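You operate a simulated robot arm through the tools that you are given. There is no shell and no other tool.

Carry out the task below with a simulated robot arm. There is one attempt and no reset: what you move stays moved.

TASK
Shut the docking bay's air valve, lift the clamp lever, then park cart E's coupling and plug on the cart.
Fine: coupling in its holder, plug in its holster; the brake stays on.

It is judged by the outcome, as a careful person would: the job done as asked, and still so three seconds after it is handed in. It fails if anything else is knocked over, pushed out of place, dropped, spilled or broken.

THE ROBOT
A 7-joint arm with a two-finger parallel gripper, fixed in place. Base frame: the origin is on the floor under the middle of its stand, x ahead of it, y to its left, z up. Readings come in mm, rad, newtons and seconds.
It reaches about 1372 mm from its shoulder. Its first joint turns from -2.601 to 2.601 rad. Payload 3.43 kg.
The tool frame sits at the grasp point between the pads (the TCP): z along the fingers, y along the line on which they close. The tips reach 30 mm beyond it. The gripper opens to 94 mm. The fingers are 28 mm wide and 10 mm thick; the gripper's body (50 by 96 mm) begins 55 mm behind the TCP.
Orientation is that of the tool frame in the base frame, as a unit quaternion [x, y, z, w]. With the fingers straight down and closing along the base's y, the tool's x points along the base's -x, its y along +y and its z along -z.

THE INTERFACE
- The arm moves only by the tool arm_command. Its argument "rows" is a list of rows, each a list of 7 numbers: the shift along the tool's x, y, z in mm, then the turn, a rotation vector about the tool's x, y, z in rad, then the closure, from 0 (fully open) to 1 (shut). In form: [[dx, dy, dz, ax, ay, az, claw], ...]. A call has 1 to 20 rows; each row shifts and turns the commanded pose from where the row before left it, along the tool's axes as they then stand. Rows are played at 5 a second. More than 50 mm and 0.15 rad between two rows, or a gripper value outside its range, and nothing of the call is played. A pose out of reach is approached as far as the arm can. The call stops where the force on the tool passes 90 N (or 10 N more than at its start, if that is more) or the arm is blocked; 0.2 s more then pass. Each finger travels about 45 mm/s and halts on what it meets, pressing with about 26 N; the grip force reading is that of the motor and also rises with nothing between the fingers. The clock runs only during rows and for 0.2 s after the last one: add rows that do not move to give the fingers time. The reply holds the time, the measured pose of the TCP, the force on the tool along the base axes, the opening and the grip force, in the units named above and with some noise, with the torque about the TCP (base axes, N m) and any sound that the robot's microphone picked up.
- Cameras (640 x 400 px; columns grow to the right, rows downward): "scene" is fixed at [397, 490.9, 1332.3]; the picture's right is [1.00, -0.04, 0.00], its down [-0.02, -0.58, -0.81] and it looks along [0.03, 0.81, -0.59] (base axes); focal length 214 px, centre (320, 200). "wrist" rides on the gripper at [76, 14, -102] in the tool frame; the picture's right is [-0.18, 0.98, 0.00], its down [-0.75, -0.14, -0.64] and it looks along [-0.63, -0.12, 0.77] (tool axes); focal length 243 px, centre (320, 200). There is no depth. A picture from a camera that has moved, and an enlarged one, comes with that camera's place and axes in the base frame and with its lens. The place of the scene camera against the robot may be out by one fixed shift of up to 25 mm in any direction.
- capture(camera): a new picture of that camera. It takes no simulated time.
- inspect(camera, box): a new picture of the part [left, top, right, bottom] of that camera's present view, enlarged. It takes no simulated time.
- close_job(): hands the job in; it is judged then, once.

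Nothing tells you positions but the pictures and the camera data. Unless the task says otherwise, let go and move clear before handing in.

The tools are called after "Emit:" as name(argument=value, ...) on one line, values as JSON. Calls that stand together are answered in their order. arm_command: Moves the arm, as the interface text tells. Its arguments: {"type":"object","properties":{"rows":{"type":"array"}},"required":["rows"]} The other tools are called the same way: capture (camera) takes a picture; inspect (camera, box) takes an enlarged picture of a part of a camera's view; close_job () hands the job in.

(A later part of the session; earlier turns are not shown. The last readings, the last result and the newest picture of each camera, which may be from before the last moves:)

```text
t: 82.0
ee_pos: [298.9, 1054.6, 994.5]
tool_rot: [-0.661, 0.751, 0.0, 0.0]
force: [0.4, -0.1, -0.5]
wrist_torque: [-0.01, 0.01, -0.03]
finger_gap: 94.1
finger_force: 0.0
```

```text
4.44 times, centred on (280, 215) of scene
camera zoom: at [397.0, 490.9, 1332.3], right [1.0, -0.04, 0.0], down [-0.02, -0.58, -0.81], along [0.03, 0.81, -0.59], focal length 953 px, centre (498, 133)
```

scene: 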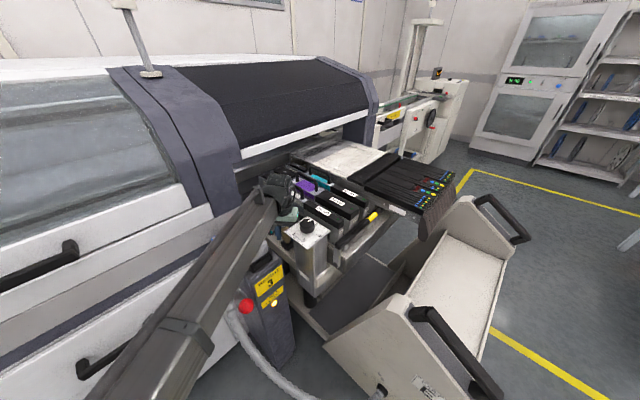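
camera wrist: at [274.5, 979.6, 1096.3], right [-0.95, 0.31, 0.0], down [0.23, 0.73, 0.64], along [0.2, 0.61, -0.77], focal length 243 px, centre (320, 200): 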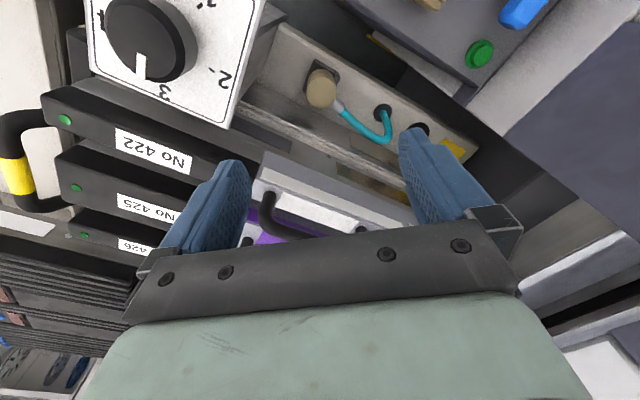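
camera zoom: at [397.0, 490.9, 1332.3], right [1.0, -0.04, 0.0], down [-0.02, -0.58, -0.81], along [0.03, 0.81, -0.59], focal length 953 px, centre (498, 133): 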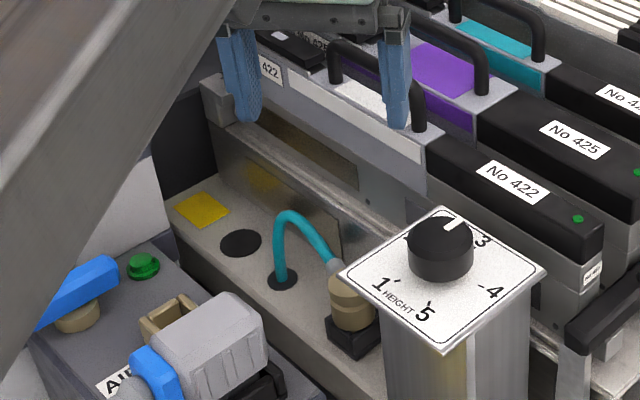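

The coupling is parked in its holder and its hose lies in a natural arc. Now the plug: I'll line up above it with the fingers set to close on its ribbed faces.

Emit:
arm_command(rows=[[0, 0, 0, 0, 0, 0.132, 0], [0, 0, 0, 0, 0, 0.132, 0], [0, 0, 0, 0, 0, 0.132, 0], [0, 0, 0, 0, 0, 0.132, 0], [0, 0, 0, 0, 0, 0.132, 0], [34.8, -8.85, 0, 0, 0, 0, 0], [34.8, -8.85, 0, 0, 0, 0, 0], [34.8, -8.85, 0, 0, 0, 0, 0.1], [34.8, -8.85, 0, 0, 0, 0, 0.2], [0, 0, 0, 0, 0, 0, 0.255], [0, 0, 0, 0, 0, 0, 0.255]])

Emit:
capture(camera="wrist")

Emit:
inspect(camera="wrist", box=[230, 40, 410, 200])

Emit:
inspect(camera="scene", box=[200, 170, 320, 290])

```text
t: 84.4
ee_pos: [223.9, 929.3, 993.7]
tool_rot: [-0.383, 0.924, -0.001, 0.0]
force: [-0.4, 0.2, -0.8]
wrist_torque: [0.02, 0.0, 0.0]
finger_gap: 69.8
finger_force: 0.0
```

```text
taken
camera wrist: at [159.7, 885.6, 1095.9], right [-0.57, 0.82, 0.0], down [0.63, 0.43, 0.64], along [0.53, 0.36, -0.77], focal length 243 px, centre (320, 200)
```

wrist: 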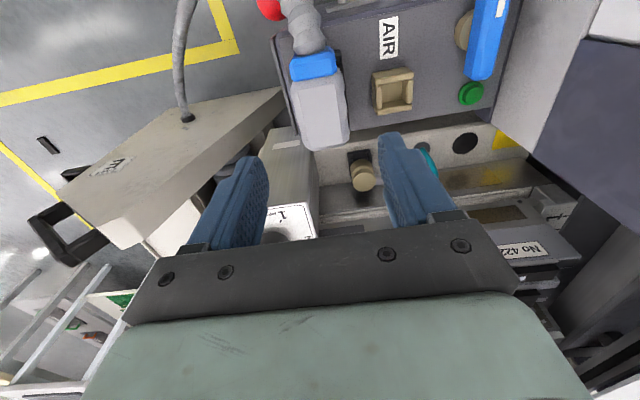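

```text
2.50 times, centred on (320, 120) of wrist
camera zoom: at [159.7, 885.6, 1095.9], right [-0.57, 0.82, 0.0], down [0.63, 0.43, 0.64], along [0.53, 0.36, -0.77], focal length 606 px, centre (320, 400)
```

zoom: 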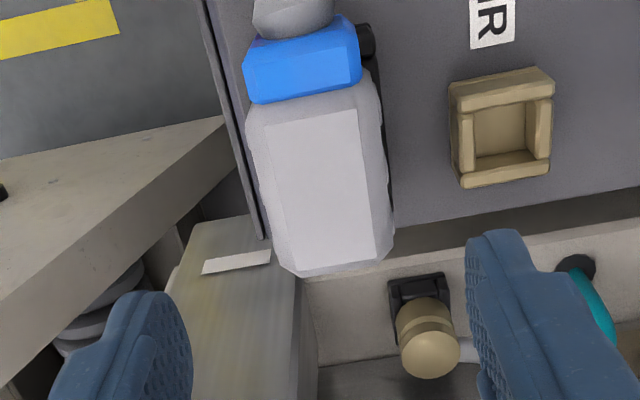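

```text
3.33 times, centred on (260, 230) of scene
camera zoom: at [397.0, 490.9, 1332.3], right [1.0, -0.04, 0.0], down [-0.02, -0.58, -0.81], along [0.03, 0.81, -0.59], focal length 715 px, centre (520, 100)
```

zoom: 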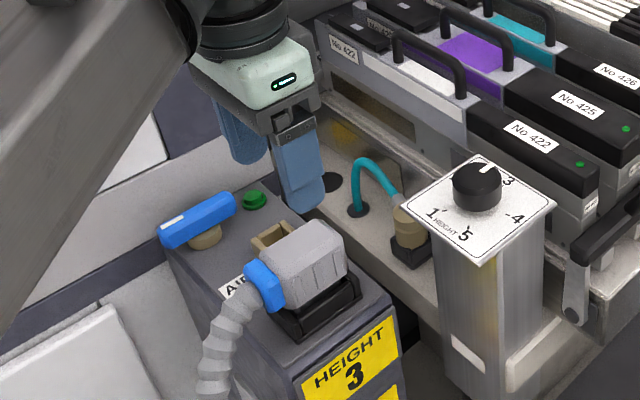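

I'm centred over the plug, whose top face is at about (224, 930, 888) with a body roughly 45 mm wide. I'll descend around it.

Emit:
arm_command(rows=[[-2, 1, 35, 0, 0, 0, 0.255], [0, 0, 35, 0, 0, 0, 0.255], [0, 0, 30, 0, 0, 0, 0.255], [0, 0, 0, 0, 0, 0, 0.255]])

Emit:
capture(camera="wrist")

Emit:
inspect(camera="scene", box=[200, 190, 320, 290])

```text
t: 85.4
ee_pos: [227.2, 933.3, 893.7]
tool_rot: [-0.383, 0.924, 0.0, 0.0]
force: [0.5, -0.3, 0.5]
wrist_torque: [0.01, -0.02, -0.02]
finger_gap: 70.1
finger_force: 0.0
```

```text
taken
camera wrist: at [161.5, 888.4, 996.2], right [-0.57, 0.82, 0.0], down [0.63, 0.43, 0.64], along [0.53, 0.36, -0.77], focal length 243 px, centre (320, 200)
```

wrist: 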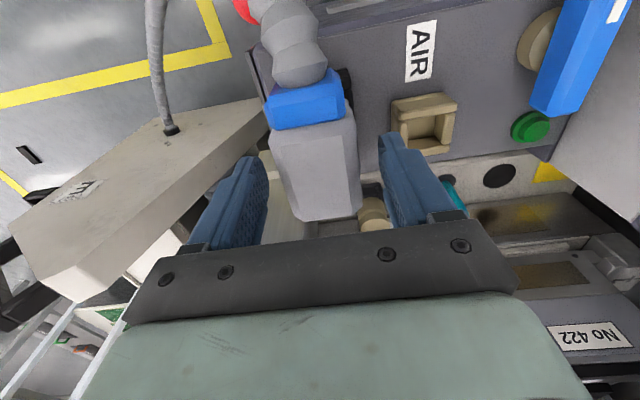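

```text
4.00 times, centred on (260, 240) of scene
camera zoom: at [397.0, 490.9, 1332.3], right [1.0, -0.04, 0.0], down [-0.02, -0.58, -0.81], along [0.03, 0.81, -0.59], focal length 858 px, centre (560, 40)
```

zoom: 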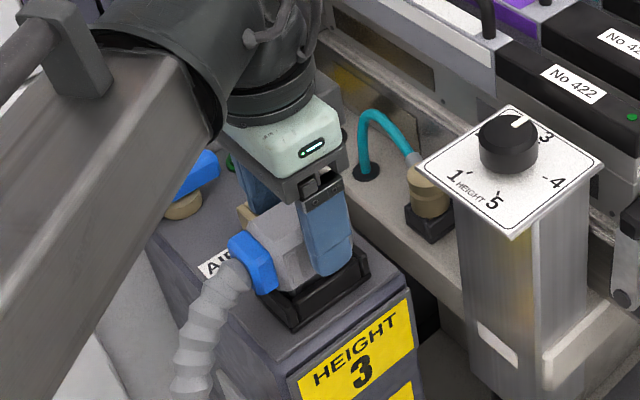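

The fingers straddle the plug body. I'll go down the last 27 mm and close on the ribbed faces.

Emit:
arm_command(rows=[[2, 0, 14, 0, 0, 0, 0.255], [0, 0, 13, 0, 0, 0, 0.255], [0, 0, 0, 0, 0, 0, 0.255], [0, 0, 0, 0, 0, 0, 0.45], [0, 0, 0, 0, 0, 0, 0.65], [0, 0, 0, 0, 0, 0, 0.8], [0, 0, 0, 0, 0, 0, 0.8]])

Emit:
capture(camera="wrist")

Emit:
inspect(camera="scene", box=[200, 190, 320, 290])

```text
t: 87.0
ee_pos: [224.7, 930.1, 867.0]
tool_rot: [-0.383, 0.924, 0.0, 0.0]
force: [-0.5, 0.8, 0.6]
wrist_torque: [0.01, 0.03, 0.04]
finger_gap: 47.9
finger_force: 26.4
```

```text
taken
camera wrist: at [159.9, 886.3, 969.0], right [-0.57, 0.82, 0.0], down [0.63, 0.43, 0.64], along [0.53, 0.36, -0.77], focal length 243 px, centre (320, 200)
```

wrist: 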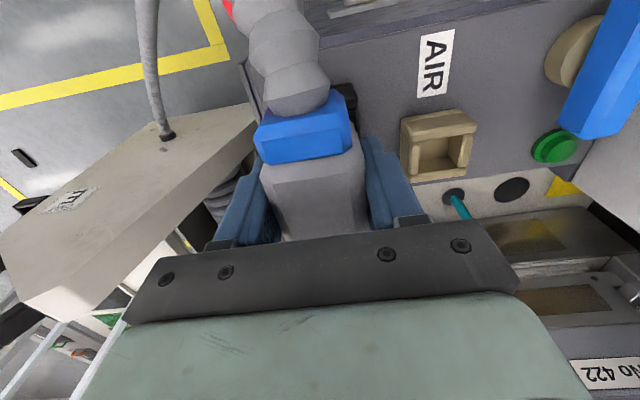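

```text
4.00 times, centred on (260, 240) of scene
camera zoom: at [397.0, 490.9, 1332.3], right [1.0, -0.04, 0.0], down [-0.02, -0.58, -0.81], along [0.03, 0.81, -0.59], focal length 858 px, centre (560, 40)
```

zoom: 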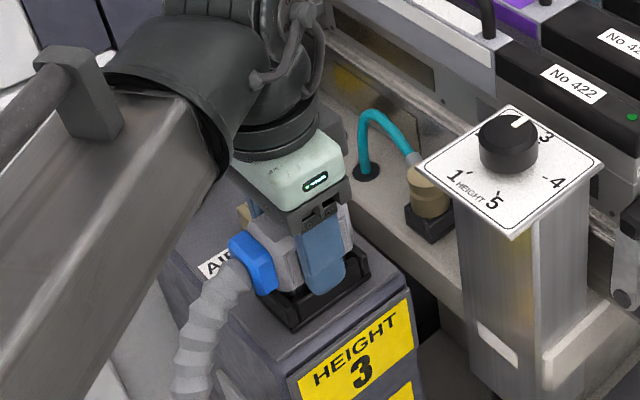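

I have the plug: 47.9 mm between the fingers at full grip. I'll lift it slowly straight up.

Emit:
arm_command(rows=[[0, 0, -3, 0, 0, 0, 0.9], [0, 0, -5, 0, 0, 0, 0.9], [0, 0, -7, 0, 0, 0, 0.9], [0, 0, -8, 0, 0, 0, 0.9], [0, 0, 0, 0, 0, 0, 0.9]])

Emit:
inspect(camera="wrist", box=[220, 40, 420, 240])

Emit:
inspect(camera="scene", box=[200, 190, 320, 290])

```text
t: 88.2
ee_pos: [224.9, 932.9, 889.5]
tool_rot: [-0.383, 0.924, 0.0, 0.0]
force: [-0.4, -0.7, -2.4]
wrist_torque: [0.01, 0.01, -0.01]
finger_gap: 48.1
finger_force: 26.1
```

```text
2.00 times, centred on (320, 140) of wrist
camera zoom: at [159.9, 886.9, 991.9], right [-0.57, 0.82, 0.0], down [0.63, 0.43, 0.64], along [0.53, 0.36, -0.77], focal length 485 px, centre (320, 320)
```

zoom: 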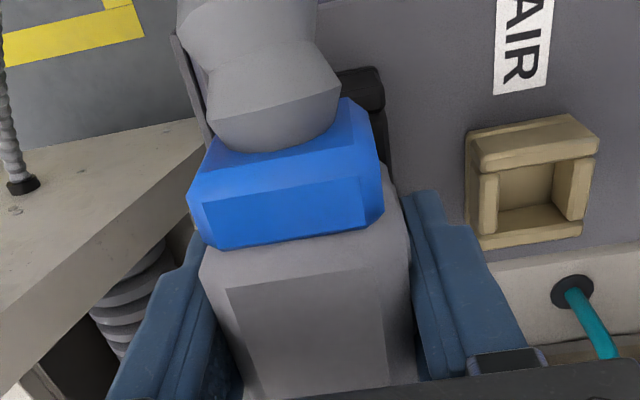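

```text
4.00 times, centred on (260, 240) of scene
camera zoom: at [397.0, 490.9, 1332.3], right [1.0, -0.04, 0.0], down [-0.02, -0.58, -0.81], along [0.03, 0.81, -0.59], focal length 858 px, centre (560, 40)
```

zoom: 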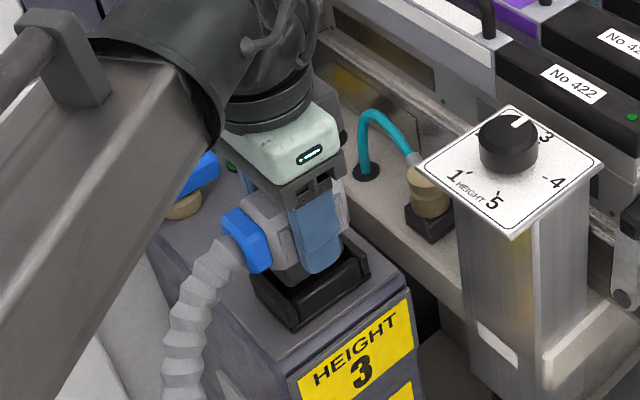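

The plug is free of its socket with only its own weight on the gripper. I'll ease it up and out forward-left so the conduit stays slack and clear of the lever.

Emit:
arm_command(rows=[[0, 0, -13, 0, 0, 0, 0.9], [0, 0, -13, 0, 0, 0, 0.9], [20, -25, 0, 0, 0, 0, 0.9], [20, -30, 0, 0, 0, 0, 0.9], [10, -35, 0, 0, 0, 0, 0.9], [0, -35, 0, 0, 0, 0, 0.9], [0, 0, 0, 0, 0, 0, 0.9]])

Emit:
capture(camera="scene")

Emit:
capture(camera="wrist")

```text
t: 89.8
ee_pos: [278.3, 807.9, 914.7]
tool_rot: [-0.383, 0.924, 0.0, 0.0]
force: [-0.9, 0.4, -2.1]
wrist_torque: [-0.02, -0.01, -0.01]
finger_gap: 48.0
finger_force: 25.8
```

```text
taken
```

scene: 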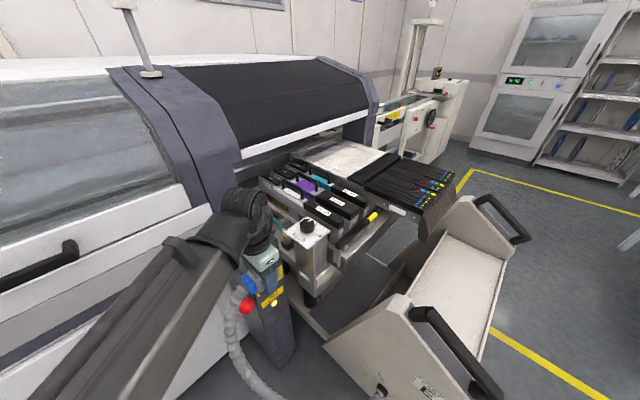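

```text
taken
camera wrist: at [213.7, 763.2, 1018.1], right [-0.57, 0.82, 0.0], down [0.63, 0.43, 0.64], along [0.53, 0.36, -0.77], focal length 243 px, centre (320, 200)
```

wrist: 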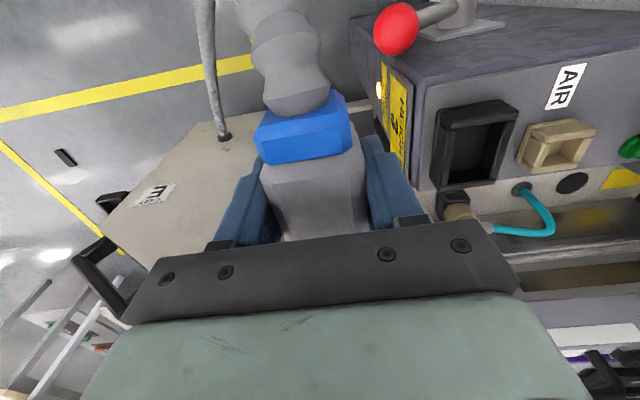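

The plug is out, with the socket empty behind it, and the conduit is trailing freely. I'll carry it forward along the left side of the cart.

Emit:
arm_command(rows=[[0, -43, 0, 0, 0, 0, 0.9], [0, -43, 0, 0, 0, 0, 0.9], [0, -43, 0, 0, 0, 0, 0.9], [0, -43, 0, 0, 0, 0, 0.9], [0, -43, 0, 0, 0, 0, 0.9], [0, -43, 0, 0, 0, 0, 0.9], [0, -43, 0, 0, 0, 0, 0.9], [0, -43, 0, 0, 0, 0, 0.9], [0, 0, 0, 0, 0, 0, 0.9]])

Emit:
capture(camera="scene")

Emit:
capture(camera="wrist")

```text
t: 91.8
ee_pos: [521.8, 563.2, 914.2]
tool_rot: [-0.384, 0.923, 0.0, 0.0]
force: [0.2, 0.5, -2.7]
wrist_torque: [0.0, 0.0, 0.02]
finger_gap: 48.3
finger_force: 25.0
```

```text
taken
```

scene: 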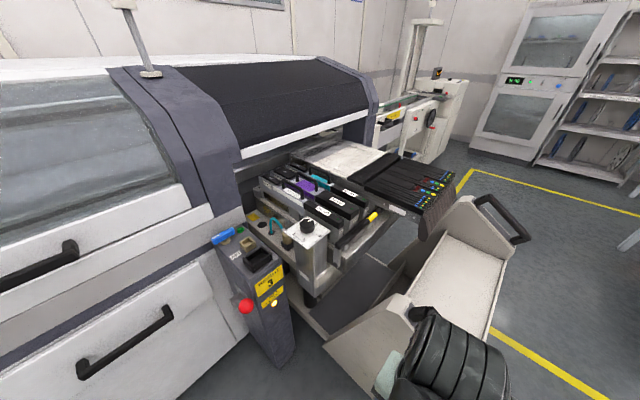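

```text
taken
camera wrist: at [456.8, 519.5, 1017.2], right [-0.57, 0.82, 0.0], down [0.63, 0.43, 0.64], along [0.53, 0.36, -0.77], focal length 243 px, centre (320, 200)
```

wrist: 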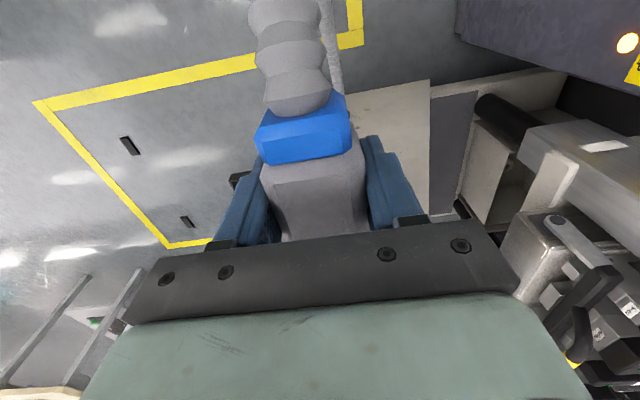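

I'm passing the E panel. I'll carry on to abreast of the holster and then make the quarter turn so the conduit points away from the cart.

Emit:
arm_command(rows=[[0, -43, 0, 0, 0, 0, 0.9], [0, -43, 0, 0, 0, 0, 0.9], [0, -43, 0, 0, 0, 0, 0.9], [0, -43, 0, 0, 0, 0, 0.9], [0, -43, 0, 0, 0, 0, 0.9], [0, 0, 0, 0, 0, -0.1428, 0.9], [0, 0, 0, 0, 0, -0.1428, 0.9], [0, 0, 0, 0, 0, -0.1428, 0.9], [0, 0, 0, 0, 0, -0.1428, 0.9], [0, 0, 0, 0, 0, -0.1428, 0.9], [0, 0, 0, 0, 0, -0.1428, 0.9], [0, 0, 0, 0, 0, -0.1428, 0.9], [0, 0, 0, 0, 0, -0.1428, 0.9], [0, 0, 0, 0, 0, -0.1428, 0.9], [0, 0, 0, 0, 0, -0.1428, 0.9], [0, 0, 0, 0, 0, -0.1428, 0.9], [0, 0, 0, 0, 0, 0, 0.9]])

Emit:
capture(camera="scene")

Emit:
capture(camera="wrist")

```text
t: 95.4
ee_pos: [673.6, 412.5, 915.7]
tool_rot: [0.924, -0.382, 0.0, 0.0]
force: [0.4, -0.1, -3.1]
wrist_torque: [-0.04, 0.0, -0.03]
finger_gap: 48.0
finger_force: 26.1
```

```text
taken
```

scene: 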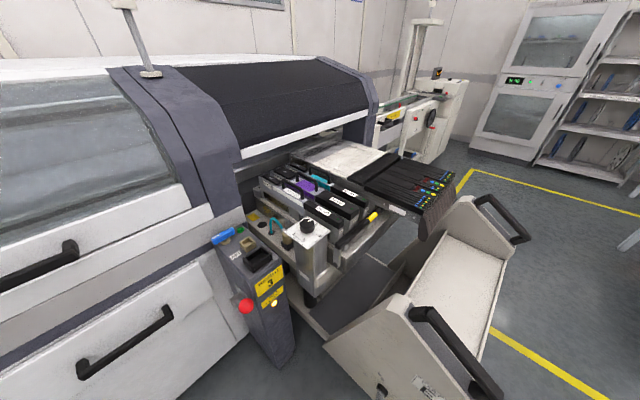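

```text
taken
camera wrist: at [716.1, 347.8, 1018.1], right [-0.82, -0.57, 0.0], down [-0.43, 0.63, 0.64], along [-0.36, 0.53, -0.77], focal length 243 px, centre (320, 200)
```

wrist: 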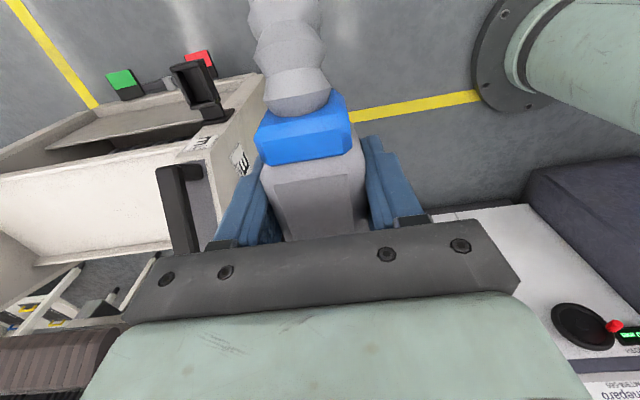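

The plug is turned with its conduit away from the cart, and I can see the holster and the brake pedals. I'll zoom in on the holster to refine its position.

Emit:
inspect(camera="wrist", box=[90, 30, 270, 150])

Emit:
inspect(camera="wrist", box=[160, 50, 240, 130])

Emit:
inspect(camera="wrist", box=[220, 0, 400, 240])

```text
3.33 times, centred on (180, 90) of wrist
camera zoom: at [716.1, 347.8, 1018.1], right [-0.82, -0.57, 0.0], down [-0.43, 0.63, 0.64], along [-0.36, 0.53, -0.77], focal length 809 px, centre (787, 567)
```

zoom: 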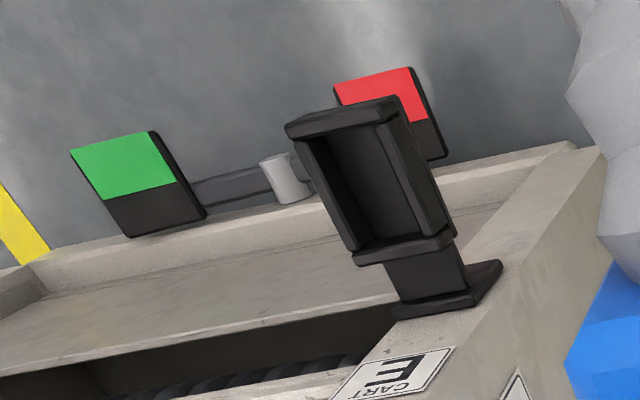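

```text
5.00 times, centred on (200, 90) of wrist
camera zoom: at [716.1, 347.8, 1018.1], right [-0.82, -0.57, 0.0], down [-0.43, 0.63, 0.64], along [-0.36, 0.53, -0.77], focal length 1213 px, centre (920, 750)
```

zoom: 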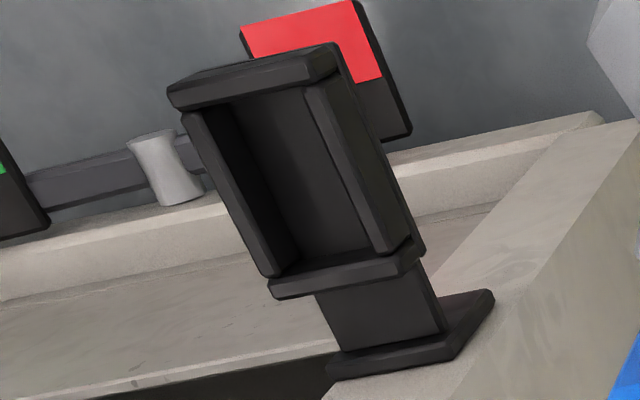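

```text
1.67 times, centred on (310, 120) of wrist
camera zoom: at [716.1, 347.8, 1018.1], right [-0.82, -0.57, 0.0], down [-0.43, 0.63, 0.64], along [-0.36, 0.53, -0.77], focal length 404 px, centre (337, 333)
```

zoom: 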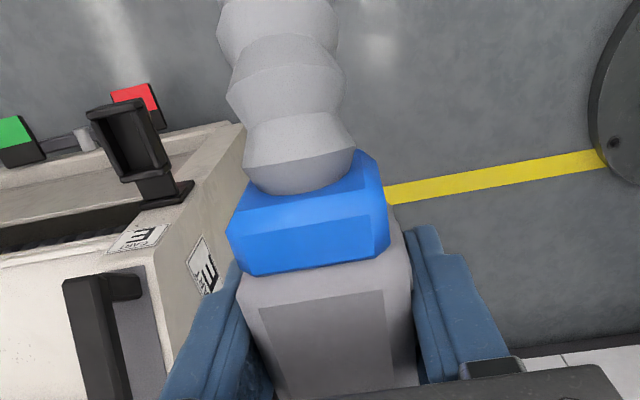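

The holster is at roughly (828, 567), with its rim near z 560 and its long side along the cart's length, matching the plug's present orientation. I'll move over it while staying high.

Emit:
arm_command(rows=[[0.5, -43.8, 0, 0, 0, 0, 0.9], [0.5, -43.8, 0, 0, 0, 0, 0.9], [0.5, -43.8, 0, 0, 0, 0, 0.9], [0.3, -43.8, 0, 0, 0, 0, 0.9], [0, -43.8, 0, 0, 0, 0, 0.9], [0, 0, 0, 0, 0, 0, 0.9]])

Emit:
capture(camera="wrist")

Emit:
capture(camera="scene")

```text
t: 96.8
ee_pos: [828.5, 565.5, 913.0]
tool_rot: [0.924, -0.382, 0.001, 0.0]
force: [0.0, -0.6, -2.4]
wrist_torque: [0.01, -0.03, 0.02]
finger_gap: 48.2
finger_force: 26.1
```

```text
taken
camera wrist: at [871.4, 501.6, 1017.2], right [-0.83, -0.56, 0.0], down [-0.43, 0.63, 0.64], along [-0.36, 0.53, -0.77], focal length 243 px, centre (320, 200)
```

wrist: 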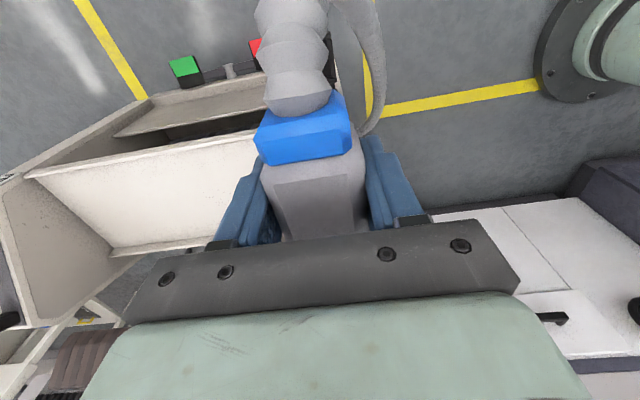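

```text
taken
```

scene: 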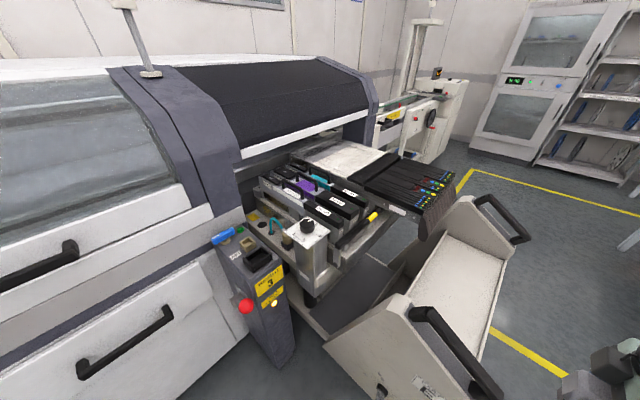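

The conduit hides the holster from here. I'll shift 110 mm left and lower so I can see the holster beside the plug and measure it from close up.

Emit:
arm_command(rows=[[0, 37, 0, 0, 0, 0, 0.9], [0, 37, 0, 0, 0, 0, 0.9], [0, 36, 0, 0, 0, 0, 0.9], [0, 0, 42, 0, 0, 0, 0.9], [0, 0, 42, 0, 0, 0, 0.9], [0, 0, 42, 0, 0, 0, 0.9], [0, 0, 42, 0, 0, 0, 0.9], [0, 0, 0, 0, 0, 0, 0.9]])

Emit:
capture(camera="wrist")

Emit:
capture(camera="scene")

```text
t: 98.6
ee_pos: [750.9, 489.5, 747.0]
tool_rot: [0.924, -0.383, 0.0, 0.0]
force: [-0.5, 0.7, -4.1]
wrist_torque: [0.02, 0.0, -0.04]
finger_gap: 48.3
finger_force: 26.2
```

```text
taken
camera wrist: at [793.6, 424.7, 849.8], right [-0.82, -0.57, 0.0], down [-0.43, 0.63, 0.64], along [-0.36, 0.53, -0.77], focal length 243 px, centre (320, 200)
```

wrist: 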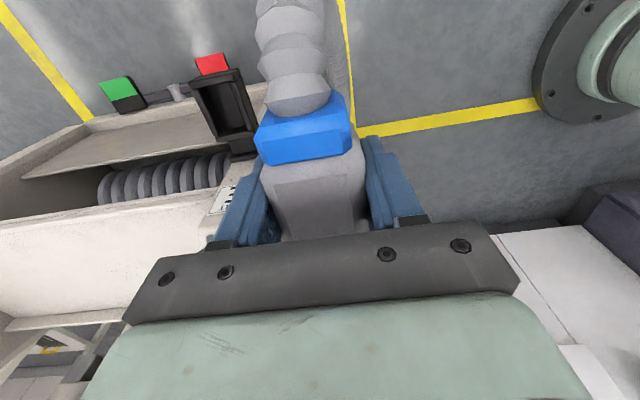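

```text
taken
```

scene: 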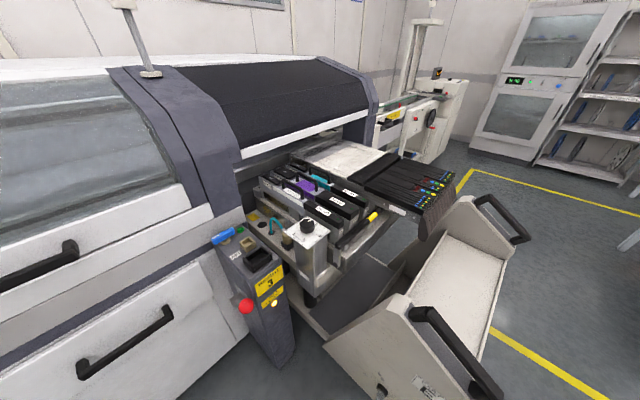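

Emit:
inspect(camera="wrist", box=[180, 60, 270, 165])

Emit:
inspect(camera="wrist", box=[150, 30, 390, 250])

```text
3.81 times, centred on (225, 112) of wrist
camera zoom: at [793.6, 424.7, 849.8], right [-0.82, -0.57, 0.0], down [-0.43, 0.63, 0.64], along [-0.36, 0.53, -0.77], focal length 924 px, centre (682, 533)
```

zoom: 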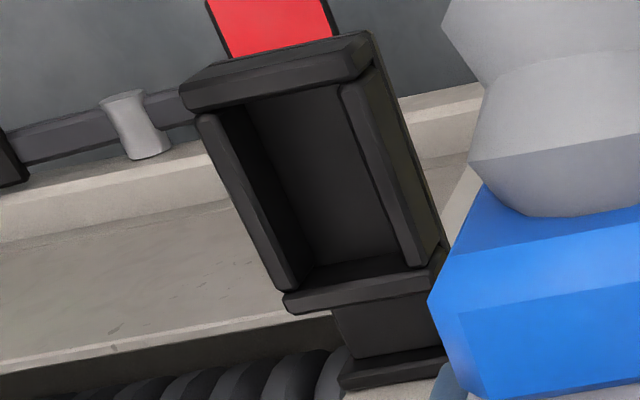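

```text
1.82 times, centred on (270, 140) of wrist
camera zoom: at [793.6, 424.7, 849.8], right [-0.82, -0.57, 0.0], down [-0.43, 0.63, 0.64], along [-0.36, 0.53, -0.77], focal length 441 px, centre (411, 309)
```

zoom: 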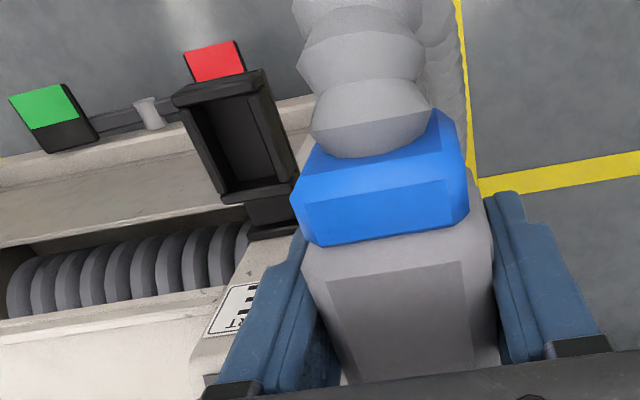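

I have a good close view of the holster and put its opening at about (827.6, 571.6), rim z≈566, roughly 56 × 38 mm inside. I'll go a little lower and measure once more before inserting.

Emit:
arm_command(rows=[[0, 0, 30, 0, 0, 0, 0.9], [0, 0, 30, 0, 0, 0, 0.9], [0, 0, 0, 0, 0, 0, 0.9]])

Emit:
inspect(camera="wrist", box=[160, 60, 270, 190])

Emit:
capture(camera="wrist")

```text
t: 99.4
ee_pos: [751.3, 490.1, 686.9]
tool_rot: [0.924, -0.383, 0.0, 0.001]
force: [0.1, 0.0, -4.8]
wrist_torque: [0.0, -0.01, 0.02]
finger_gap: 48.3
finger_force: 26.1
```

```text
3.08 times, centred on (215, 125) of wrist
camera zoom: at [794.5, 424.6, 789.9], right [-0.82, -0.57, 0.0], down [-0.43, 0.63, 0.64], along [-0.36, 0.53, -0.77], focal length 746 px, centre (643, 431)
```

zoom: 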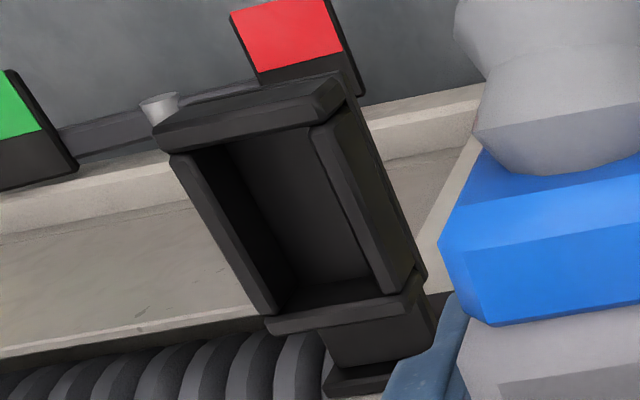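

```text
taken
camera wrist: at [794.5, 424.6, 789.9], right [-0.82, -0.57, 0.0], down [-0.43, 0.63, 0.64], along [-0.36, 0.53, -0.77], focal length 243 px, centre (320, 200)
```

wrist: 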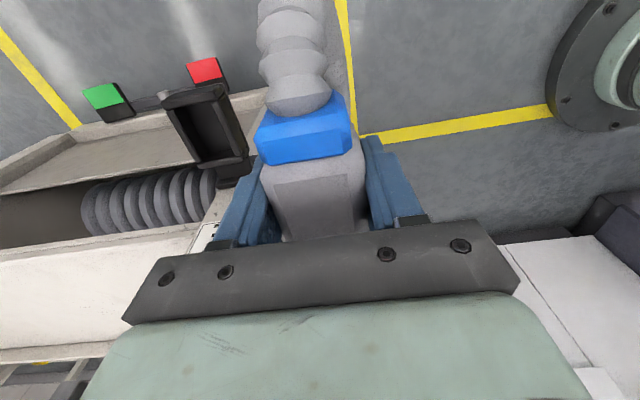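

The second measurement agrees: holster centre about (827, 571), rim z 566. I'll move over it at this height.

Emit:
arm_command(rows=[[0, -37, 0, 0, 0, 0, 0.9], [0, -37, 0, 0, 0, 0, 0.9], [-0.4, -37, 0, 0, 0, 0, 0.9], [0, 0, 0, 0, 0, 0, 0.9], [0, 0, 0, 0, 0, 0, 0.9]])

Emit:
capture(camera="wrist")

Emit:
inspect(camera="wrist", box=[200, 0, 400, 240])

```text
t: 100.6
ee_pos: [829.5, 567.8, 687.2]
tool_rot: [0.924, -0.383, 0.001, -0.001]
force: [-0.5, 1.2, -2.4]
wrist_torque: [-0.02, 0.02, 0.02]
finger_gap: 48.3
finger_force: 25.8
```

```text
taken
camera wrist: at [872.4, 502.6, 790.0], right [-0.83, -0.56, 0.0], down [-0.43, 0.63, 0.64], along [-0.36, 0.53, -0.77], focal length 243 px, centre (320, 200)
```

wrist: 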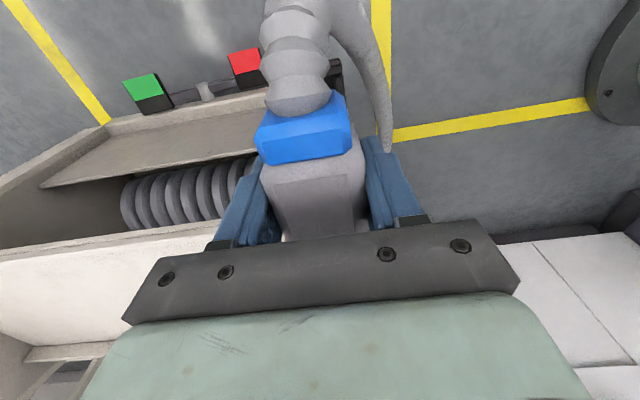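

```text
1.67 times, centred on (300, 120) of wrist
camera zoom: at [872.4, 502.6, 790.0], right [-0.83, -0.56, 0.0], down [-0.43, 0.63, 0.64], along [-0.36, 0.53, -0.77], focal length 404 px, centre (353, 333)
```

zoom: 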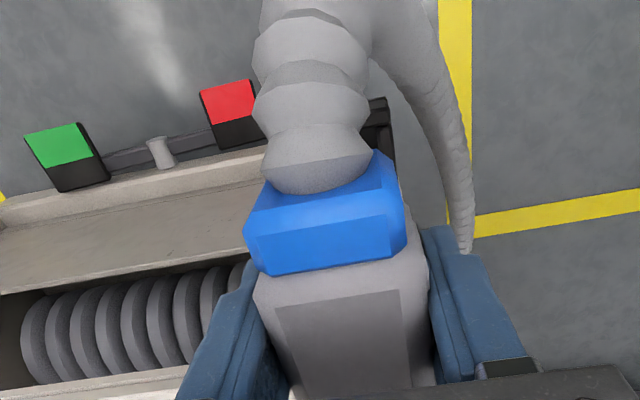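

I'm over the holster with its near corner just visible past the conduit, where it should be. I'll lower to just above the rim, then in small steps.

Emit:
arm_command(rows=[[-0.5, -0.8, 12, 0, 0, 0, 0.9], [0, 0, 13, 0, 0, 0, 0.9], [0, 0, 10, 0, 0, 0, 0.9], [0, 0, 0, 0, 0, 0, 0.9]])

Emit:
inspect(camera="wrist", box=[200, 0, 400, 240])

```text
t: 101.6
ee_pos: [829.2, 567.6, 652.9]
tool_rot: [0.924, -0.383, 0.0, -0.001]
force: [-1.0, 0.2, -2.8]
wrist_torque: [0.02, -0.01, -0.01]
finger_gap: 48.1
finger_force: 26.2
```

```text
1.67 times, centred on (300, 120) of wrist
camera zoom: at [873.0, 503.2, 754.9], right [-0.82, -0.57, 0.0], down [-0.43, 0.63, 0.64], along [-0.36, 0.53, -0.77], focal length 404 px, centre (353, 333)
```

zoom: 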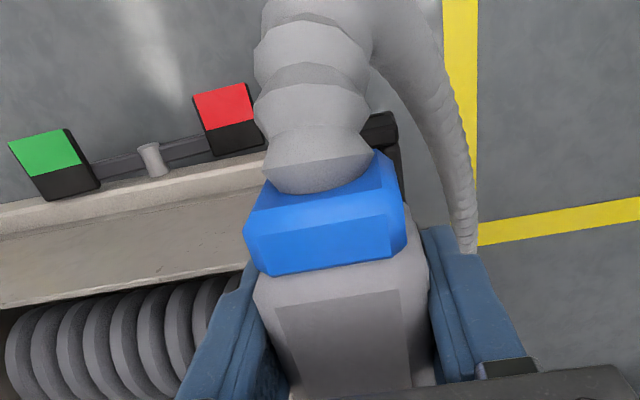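

Emit:
arm_command(rows=[[0, -0.8, 6, 0, 0, 0, 0.9], [0, 0, 6, 0, 0, 0, 0.9], [0, 0, 5, 0, 0, 0, 0.9], [0, 0, 0, 0, 0, 0, 0.9]])

Emit:
inspect(camera="wrist", box=[200, 0, 400, 240])

```text
t: 102.6
ee_pos: [830.7, 568.5, 634.9]
tool_rot: [0.924, -0.383, 0.001, 0.0]
force: [-0.1, 0.7, -1.5]
wrist_torque: [0.0, 0.0, 0.0]
finger_gap: 48.0
finger_force: 26.0
```

```text
1.67 times, centred on (300, 120) of wrist
camera zoom: at [873.8, 504.0, 738.0], right [-0.82, -0.57, 0.0], down [-0.43, 0.63, 0.64], along [-0.36, 0.53, -0.77], focal length 404 px, centre (353, 333)
```

zoom: 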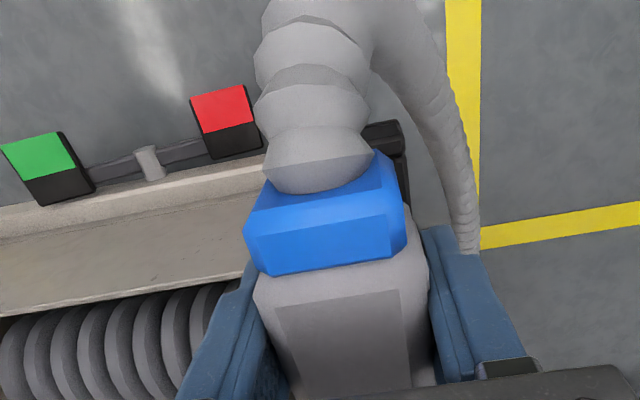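

Emit:
arm_command(rows=[[0, 0, 3, 0, 0, 0, 0.9], [0, 0, 3, 0, 0, 0, 0.9]])

Emit:
arm_command(rows=[[0, 0, 2, 0, 0, 0, 0.9], [0, 0, 2, 0, 0, 0, 0.9]])

```text
t: 103.2
ee_pos: [830.4, 568.6, 629.7]
tool_rot: [0.924, -0.383, 0.0, -0.001]
force: [-0.6, -0.4, -2.5]
wrist_torque: [0.0, 0.01, 0.01]
finger_gap: 48.1
finger_force: 25.6
```

```text
t: 103.8
ee_pos: [830.1, 568.7, 625.8]
tool_rot: [0.924, -0.383, 0.0, 0.0]
force: [0.4, -0.1, -2.8]
wrist_torque: [0.01, -0.02, -0.02]
finger_gap: 48.1
finger_force: 26.2
```

There's no contact yet, which suggests it's going in. I'll continue in small steps.

Emit:
arm_command(rows=[[0, 0, 2, 0, 0, 0, 0.9], [0, 0, 2, 0, 0, 0, 0.9]])

Emit:
arm_command(rows=[[0, 0, 2, 0, 0, 0, 0.9], [0, 0, 2, 0, 0, 0, 0.9]])

Emit:
inspect(camera="wrist", box=[200, 0, 400, 240])

```text
t: 104.4
ee_pos: [831.3, 568.8, 621.4]
tool_rot: [0.924, -0.383, 0.0, 0.001]
force: [0.0, 0.3, -3.5]
wrist_torque: [0.0, -0.01, 0.02]
finger_gap: 48.0
finger_force: 26.0
```

```text
t: 105.0
ee_pos: [831.3, 568.3, 617.1]
tool_rot: [0.924, -0.382, 0.0, 0.0]
force: [1.3, -0.1, -2.7]
wrist_torque: [-0.03, 0.0, -0.03]
finger_gap: 48.4
finger_force: 26.2
```

```text
1.67 times, centred on (300, 120) of wrist
camera zoom: at [873.5, 504.1, 720.4], right [-0.82, -0.57, 0.0], down [-0.43, 0.63, 0.64], along [-0.36, 0.53, -0.77], focal length 404 px, centre (353, 333)
```

zoom: 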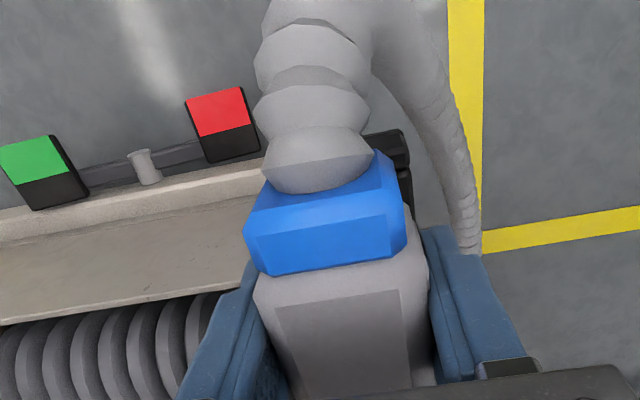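

Emit:
arm_command(rows=[[0, 0, 2, 0, 0, 0, 0.9], [0, 0, 2, 0, 0, 0, 0.9]])

Emit:
inspect(camera="wrist", box=[200, 0, 400, 240])

```text
t: 105.6
ee_pos: [830.6, 569.4, 612.6]
tool_rot: [0.924, -0.383, 0.0, 0.0]
force: [-1.3, -0.6, -2.6]
wrist_torque: [0.01, -0.01, 0.01]
finger_gap: 48.2
finger_force: 25.5
```

```text
1.67 times, centred on (300, 120) of wrist
camera zoom: at [873.6, 504.4, 716.2], right [-0.82, -0.57, 0.0], down [-0.43, 0.63, 0.64], along [-0.36, 0.53, -0.77], focal length 404 px, centre (353, 333)
```

zoom: 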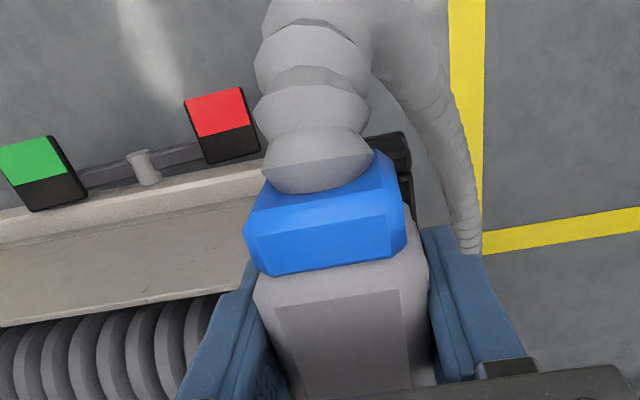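

Emit:
arm_command(rows=[[0, 0, 1.5, 0, 0, 0, 0.9], [0, 0, 1.5, 0, 0, 0, 0.9]])

Emit:
arm_command(rows=[[0, 0, 1.5, 0, 0, 0, 0.9], [0, 0, 1.5, 0, 0, 0, 0.9]])

```text
t: 106.2
ee_pos: [830.5, 569.0, 610.1]
tool_rot: [0.924, -0.382, 0.0, 0.0]
force: [-0.2, 0.4, -2.5]
wrist_torque: [0.01, -0.01, -0.02]
finger_gap: 48.0
finger_force: 26.1
```

```text
t: 106.8
ee_pos: [830.5, 569.1, 607.6]
tool_rot: [0.924, -0.382, 0.0, -0.001]
force: [0.2, 0.4, -2.8]
wrist_torque: [0.0, -0.05, -0.01]
finger_gap: 48.3
finger_force: 26.0
```

Emit:
arm_command(rows=[[0, 0, 1.5, 0, 0, 0, 0.9], [0, 0, 1.5, 0, 0, 0, 0.9]])

Emit:
inspect(camera="wrist", box=[260, 60, 400, 240])

Emit:
inspect(camera="scene", box=[220, 220, 300, 290])

```text
t: 107.4
ee_pos: [831.4, 569.7, 604.6]
tool_rot: [0.923, -0.384, 0.0, 0.0]
force: [0.1, 0.8, -2.2]
wrist_torque: [-0.03, -0.03, 0.0]
finger_gap: 48.3
finger_force: 25.7
```

```text
2.22 times, centred on (330, 150) of wrist
camera zoom: at [873.8, 503.9, 706.8], right [-0.82, -0.57, 0.0], down [-0.43, 0.63, 0.64], along [-0.36, 0.53, -0.77], focal length 539 px, centre (298, 311)
```

zoom: 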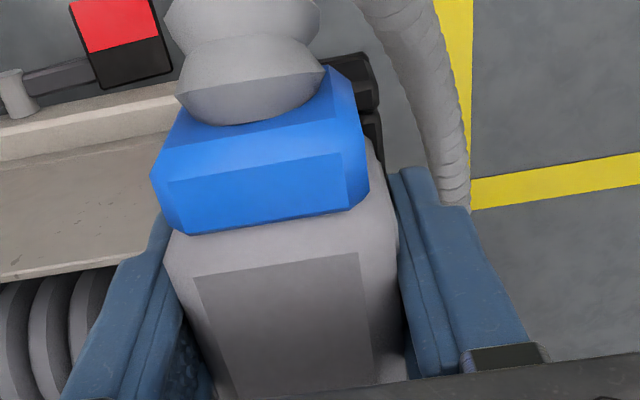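

```text
5.71 times, centred on (260, 255) of scene
camera zoom: at [397.0, 490.9, 1332.3], right [1.0, -0.04, 0.0], down [-0.02, -0.58, -0.81], along [0.03, 0.81, -0.59], focal length 1226 px, centre (663, -114)
```

zoom: 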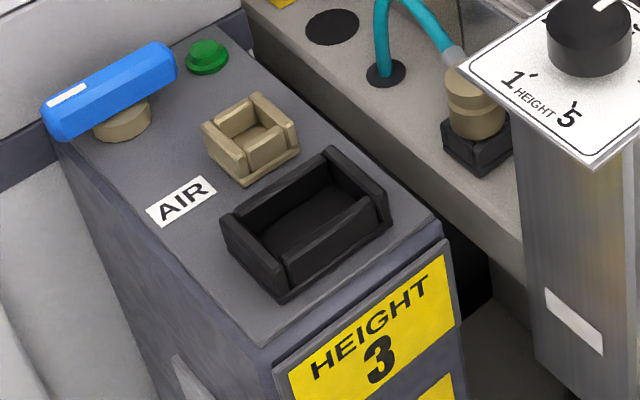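

The empty socket on the post looks about 22 mm tall, so the plug should seat around here. I'll keep feeling down gently.

Emit:
arm_command(rows=[[0, 0, 1.5, 0, 0, 0, 0.9], [0, 0, 1, 0, 0, 0, 0.9]])

Emit:
arm_command(rows=[[0, 0, 1, 0, 0, 0, 0.9], [0, 0, 1, 0, 0, 0, 0.9]])

```text
t: 108.0
ee_pos: [831.3, 568.8, 602.5]
tool_rot: [0.924, -0.382, 0.001, -0.002]
force: [2.6, -1.0, 17.5]
wrist_torque: [0.18, 0.38, 0.01]
finger_gap: 48.1
finger_force: 26.3
```

```text
t: 108.6
ee_pos: [830.6, 568.1, 603.2]
tool_rot: [0.924, -0.382, 0.001, -0.001]
force: [5.2, 0.9, 34.7]
wrist_torque: [-0.22, 0.4, 0.0]
finger_gap: 48.3
finger_force: 26.3
```

Firm contact at z≈603, with the plug's lower end well below the holster's rim, so it looks seated. I'll ease the pressure and check before letting go.

Emit:
arm_command(rows=[[0, 0, -1.5, 0, 0, 0, 0.9], [0, 0, 0, 0, 0, 0, 0.9]])

Emit:
capture(camera="wrist")

Emit:
inspect(camera="wrist", box=[280, 60, 400, 180])

```text
t: 109.2
ee_pos: [831.2, 568.9, 601.7]
tool_rot: [0.924, -0.383, 0.001, -0.001]
force: [7.5, 1.6, 28.1]
wrist_torque: [-0.13, 0.12, 0.0]
finger_gap: 48.4
finger_force: 25.4
```

```text
taken
camera wrist: at [873.2, 503.6, 704.9], right [-0.82, -0.57, 0.0], down [-0.43, 0.63, 0.64], along [-0.36, 0.53, -0.77], focal length 243 px, centre (320, 200)
```

wrist: 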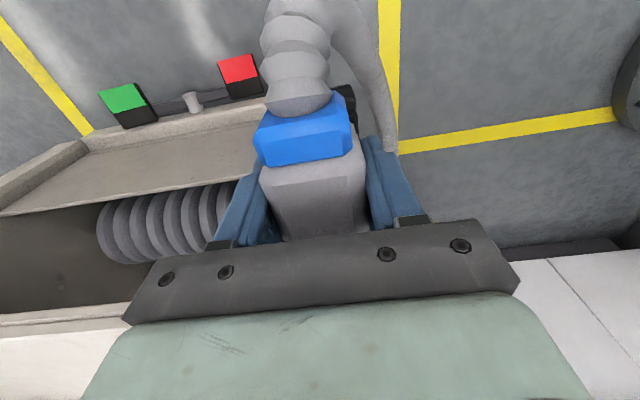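

```text
3.33 times, centred on (340, 120) of wrist
camera zoom: at [873.2, 503.6, 704.9], right [-0.82, -0.57, 0.0], down [-0.43, 0.63, 0.64], along [-0.36, 0.53, -0.77], focal length 809 px, centre (253, 467)
```

zoom: 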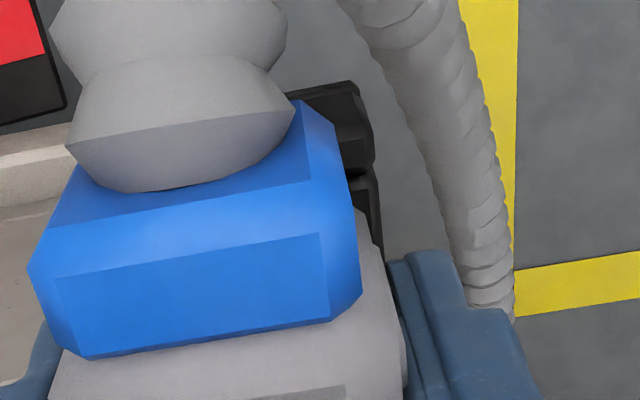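

Emit:
arm_command(rows=[[0, 0, -1.5, 0, 0, 0, 0.9], [0, 0, -0.5, 0, 0, 0, 0.9], [0, 0, 0, 0, 0, 0, 0.9]])

```text
t: 110.0
ee_pos: [830.3, 568.3, 601.2]
tool_rot: [0.924, -0.382, 0.0, 0.001]
force: [0.0, 0.4, -0.6]
wrist_torque: [-0.01, -0.08, 0.0]
finger_gap: 48.4
finger_force: 25.7
```

The holster is now carrying the plug's weight. I'll open the fingers gently.

Emit:
arm_command(rows=[[0, 0, 0, 0, 0, 0, 0.45], [0, 0, 0, 0, 0, 0, 0.4], [0, 0, 0, 0, 0, 0, 0.32], [0, 0, 0, 0, 0, 0, 0.28], [0, 0, 0, 0, 0, 0, 0.28]])

Emit:
capture(camera="wrist")

Emit:
inspect(camera="wrist", box=[240, 60, 400, 240])

```text
t: 111.2
ee_pos: [830.6, 568.2, 603.7]
tool_rot: [0.924, -0.383, 0.0, 0.0]
force: [-0.5, -0.5, -0.3]
wrist_torque: [-0.05, 0.02, -0.01]
finger_gap: 67.7
finger_force: 0.0
```

```text
taken
camera wrist: at [873.5, 503.8, 706.1], right [-0.82, -0.57, 0.0], down [-0.43, 0.63, 0.64], along [-0.36, 0.53, -0.77], focal length 243 px, centre (320, 200)
```

wrist: 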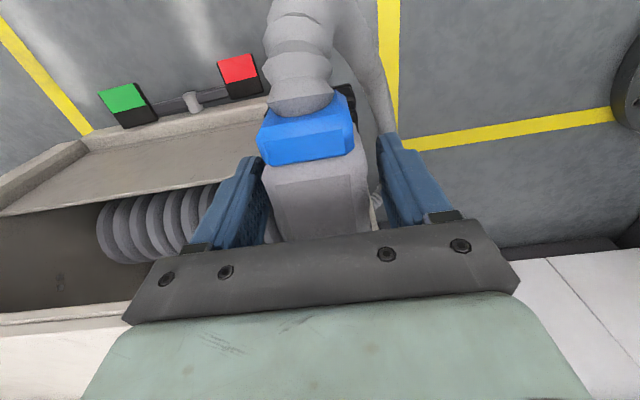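

```text
2.22 times, centred on (320, 150) of wrist
camera zoom: at [873.5, 503.8, 706.1], right [-0.82, -0.57, 0.0], down [-0.43, 0.63, 0.64], along [-0.36, 0.53, -0.77], focal length 539 px, centre (320, 311)
```

zoom: 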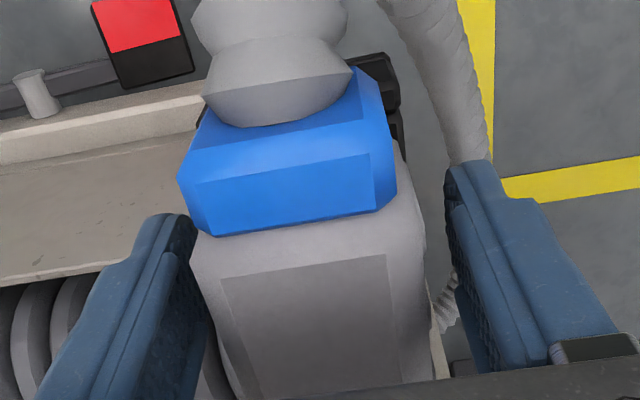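

The plug stays upright and still with the fingers open. I'll raise the gripper straight up and away.

Emit:
arm_command(rows=[[0, 0, -8, 0, 0, 0, 0.28], [0, 0, -15, 0, 0, 0, 0.28], [0, 0, -25, 0, 0, 0, 0.28], [0, 0, -40, 0, 0, 0, 0.28], [0, 0, -45, 0, 0, 0, 0.28], [0, 0, -45, 0, 0, 0, 0.28], [0, 0, 0, 0, 0, 0, 0.28]])

Emit:
capture(camera="wrist")

Emit:
inspect(camera="wrist", box=[220, 20, 420, 200])

```text
t: 112.8
ee_pos: [831.0, 570.2, 782.1]
tool_rot: [0.924, -0.382, 0.0, -0.001]
force: [-0.6, -0.2, 0.1]
wrist_torque: [0.0, -0.01, 0.03]
finger_gap: 67.9
finger_force: 0.0
```

```text
taken
camera wrist: at [873.2, 504.4, 884.9], right [-0.82, -0.57, 0.0], down [-0.43, 0.63, 0.64], along [-0.36, 0.53, -0.77], focal length 243 px, centre (320, 200)
```

wrist: 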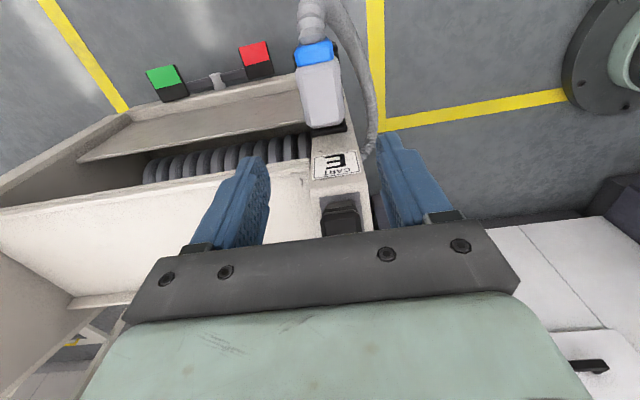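

```text
2.22 times, centred on (320, 110) of wrist
camera zoom: at [873.2, 504.4, 884.9], right [-0.82, -0.57, 0.0], down [-0.43, 0.63, 0.64], along [-0.36, 0.53, -0.77], focal length 539 px, centre (320, 400)
```

zoom: 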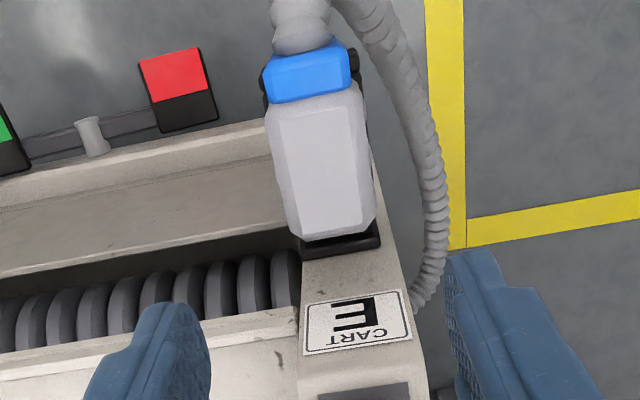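

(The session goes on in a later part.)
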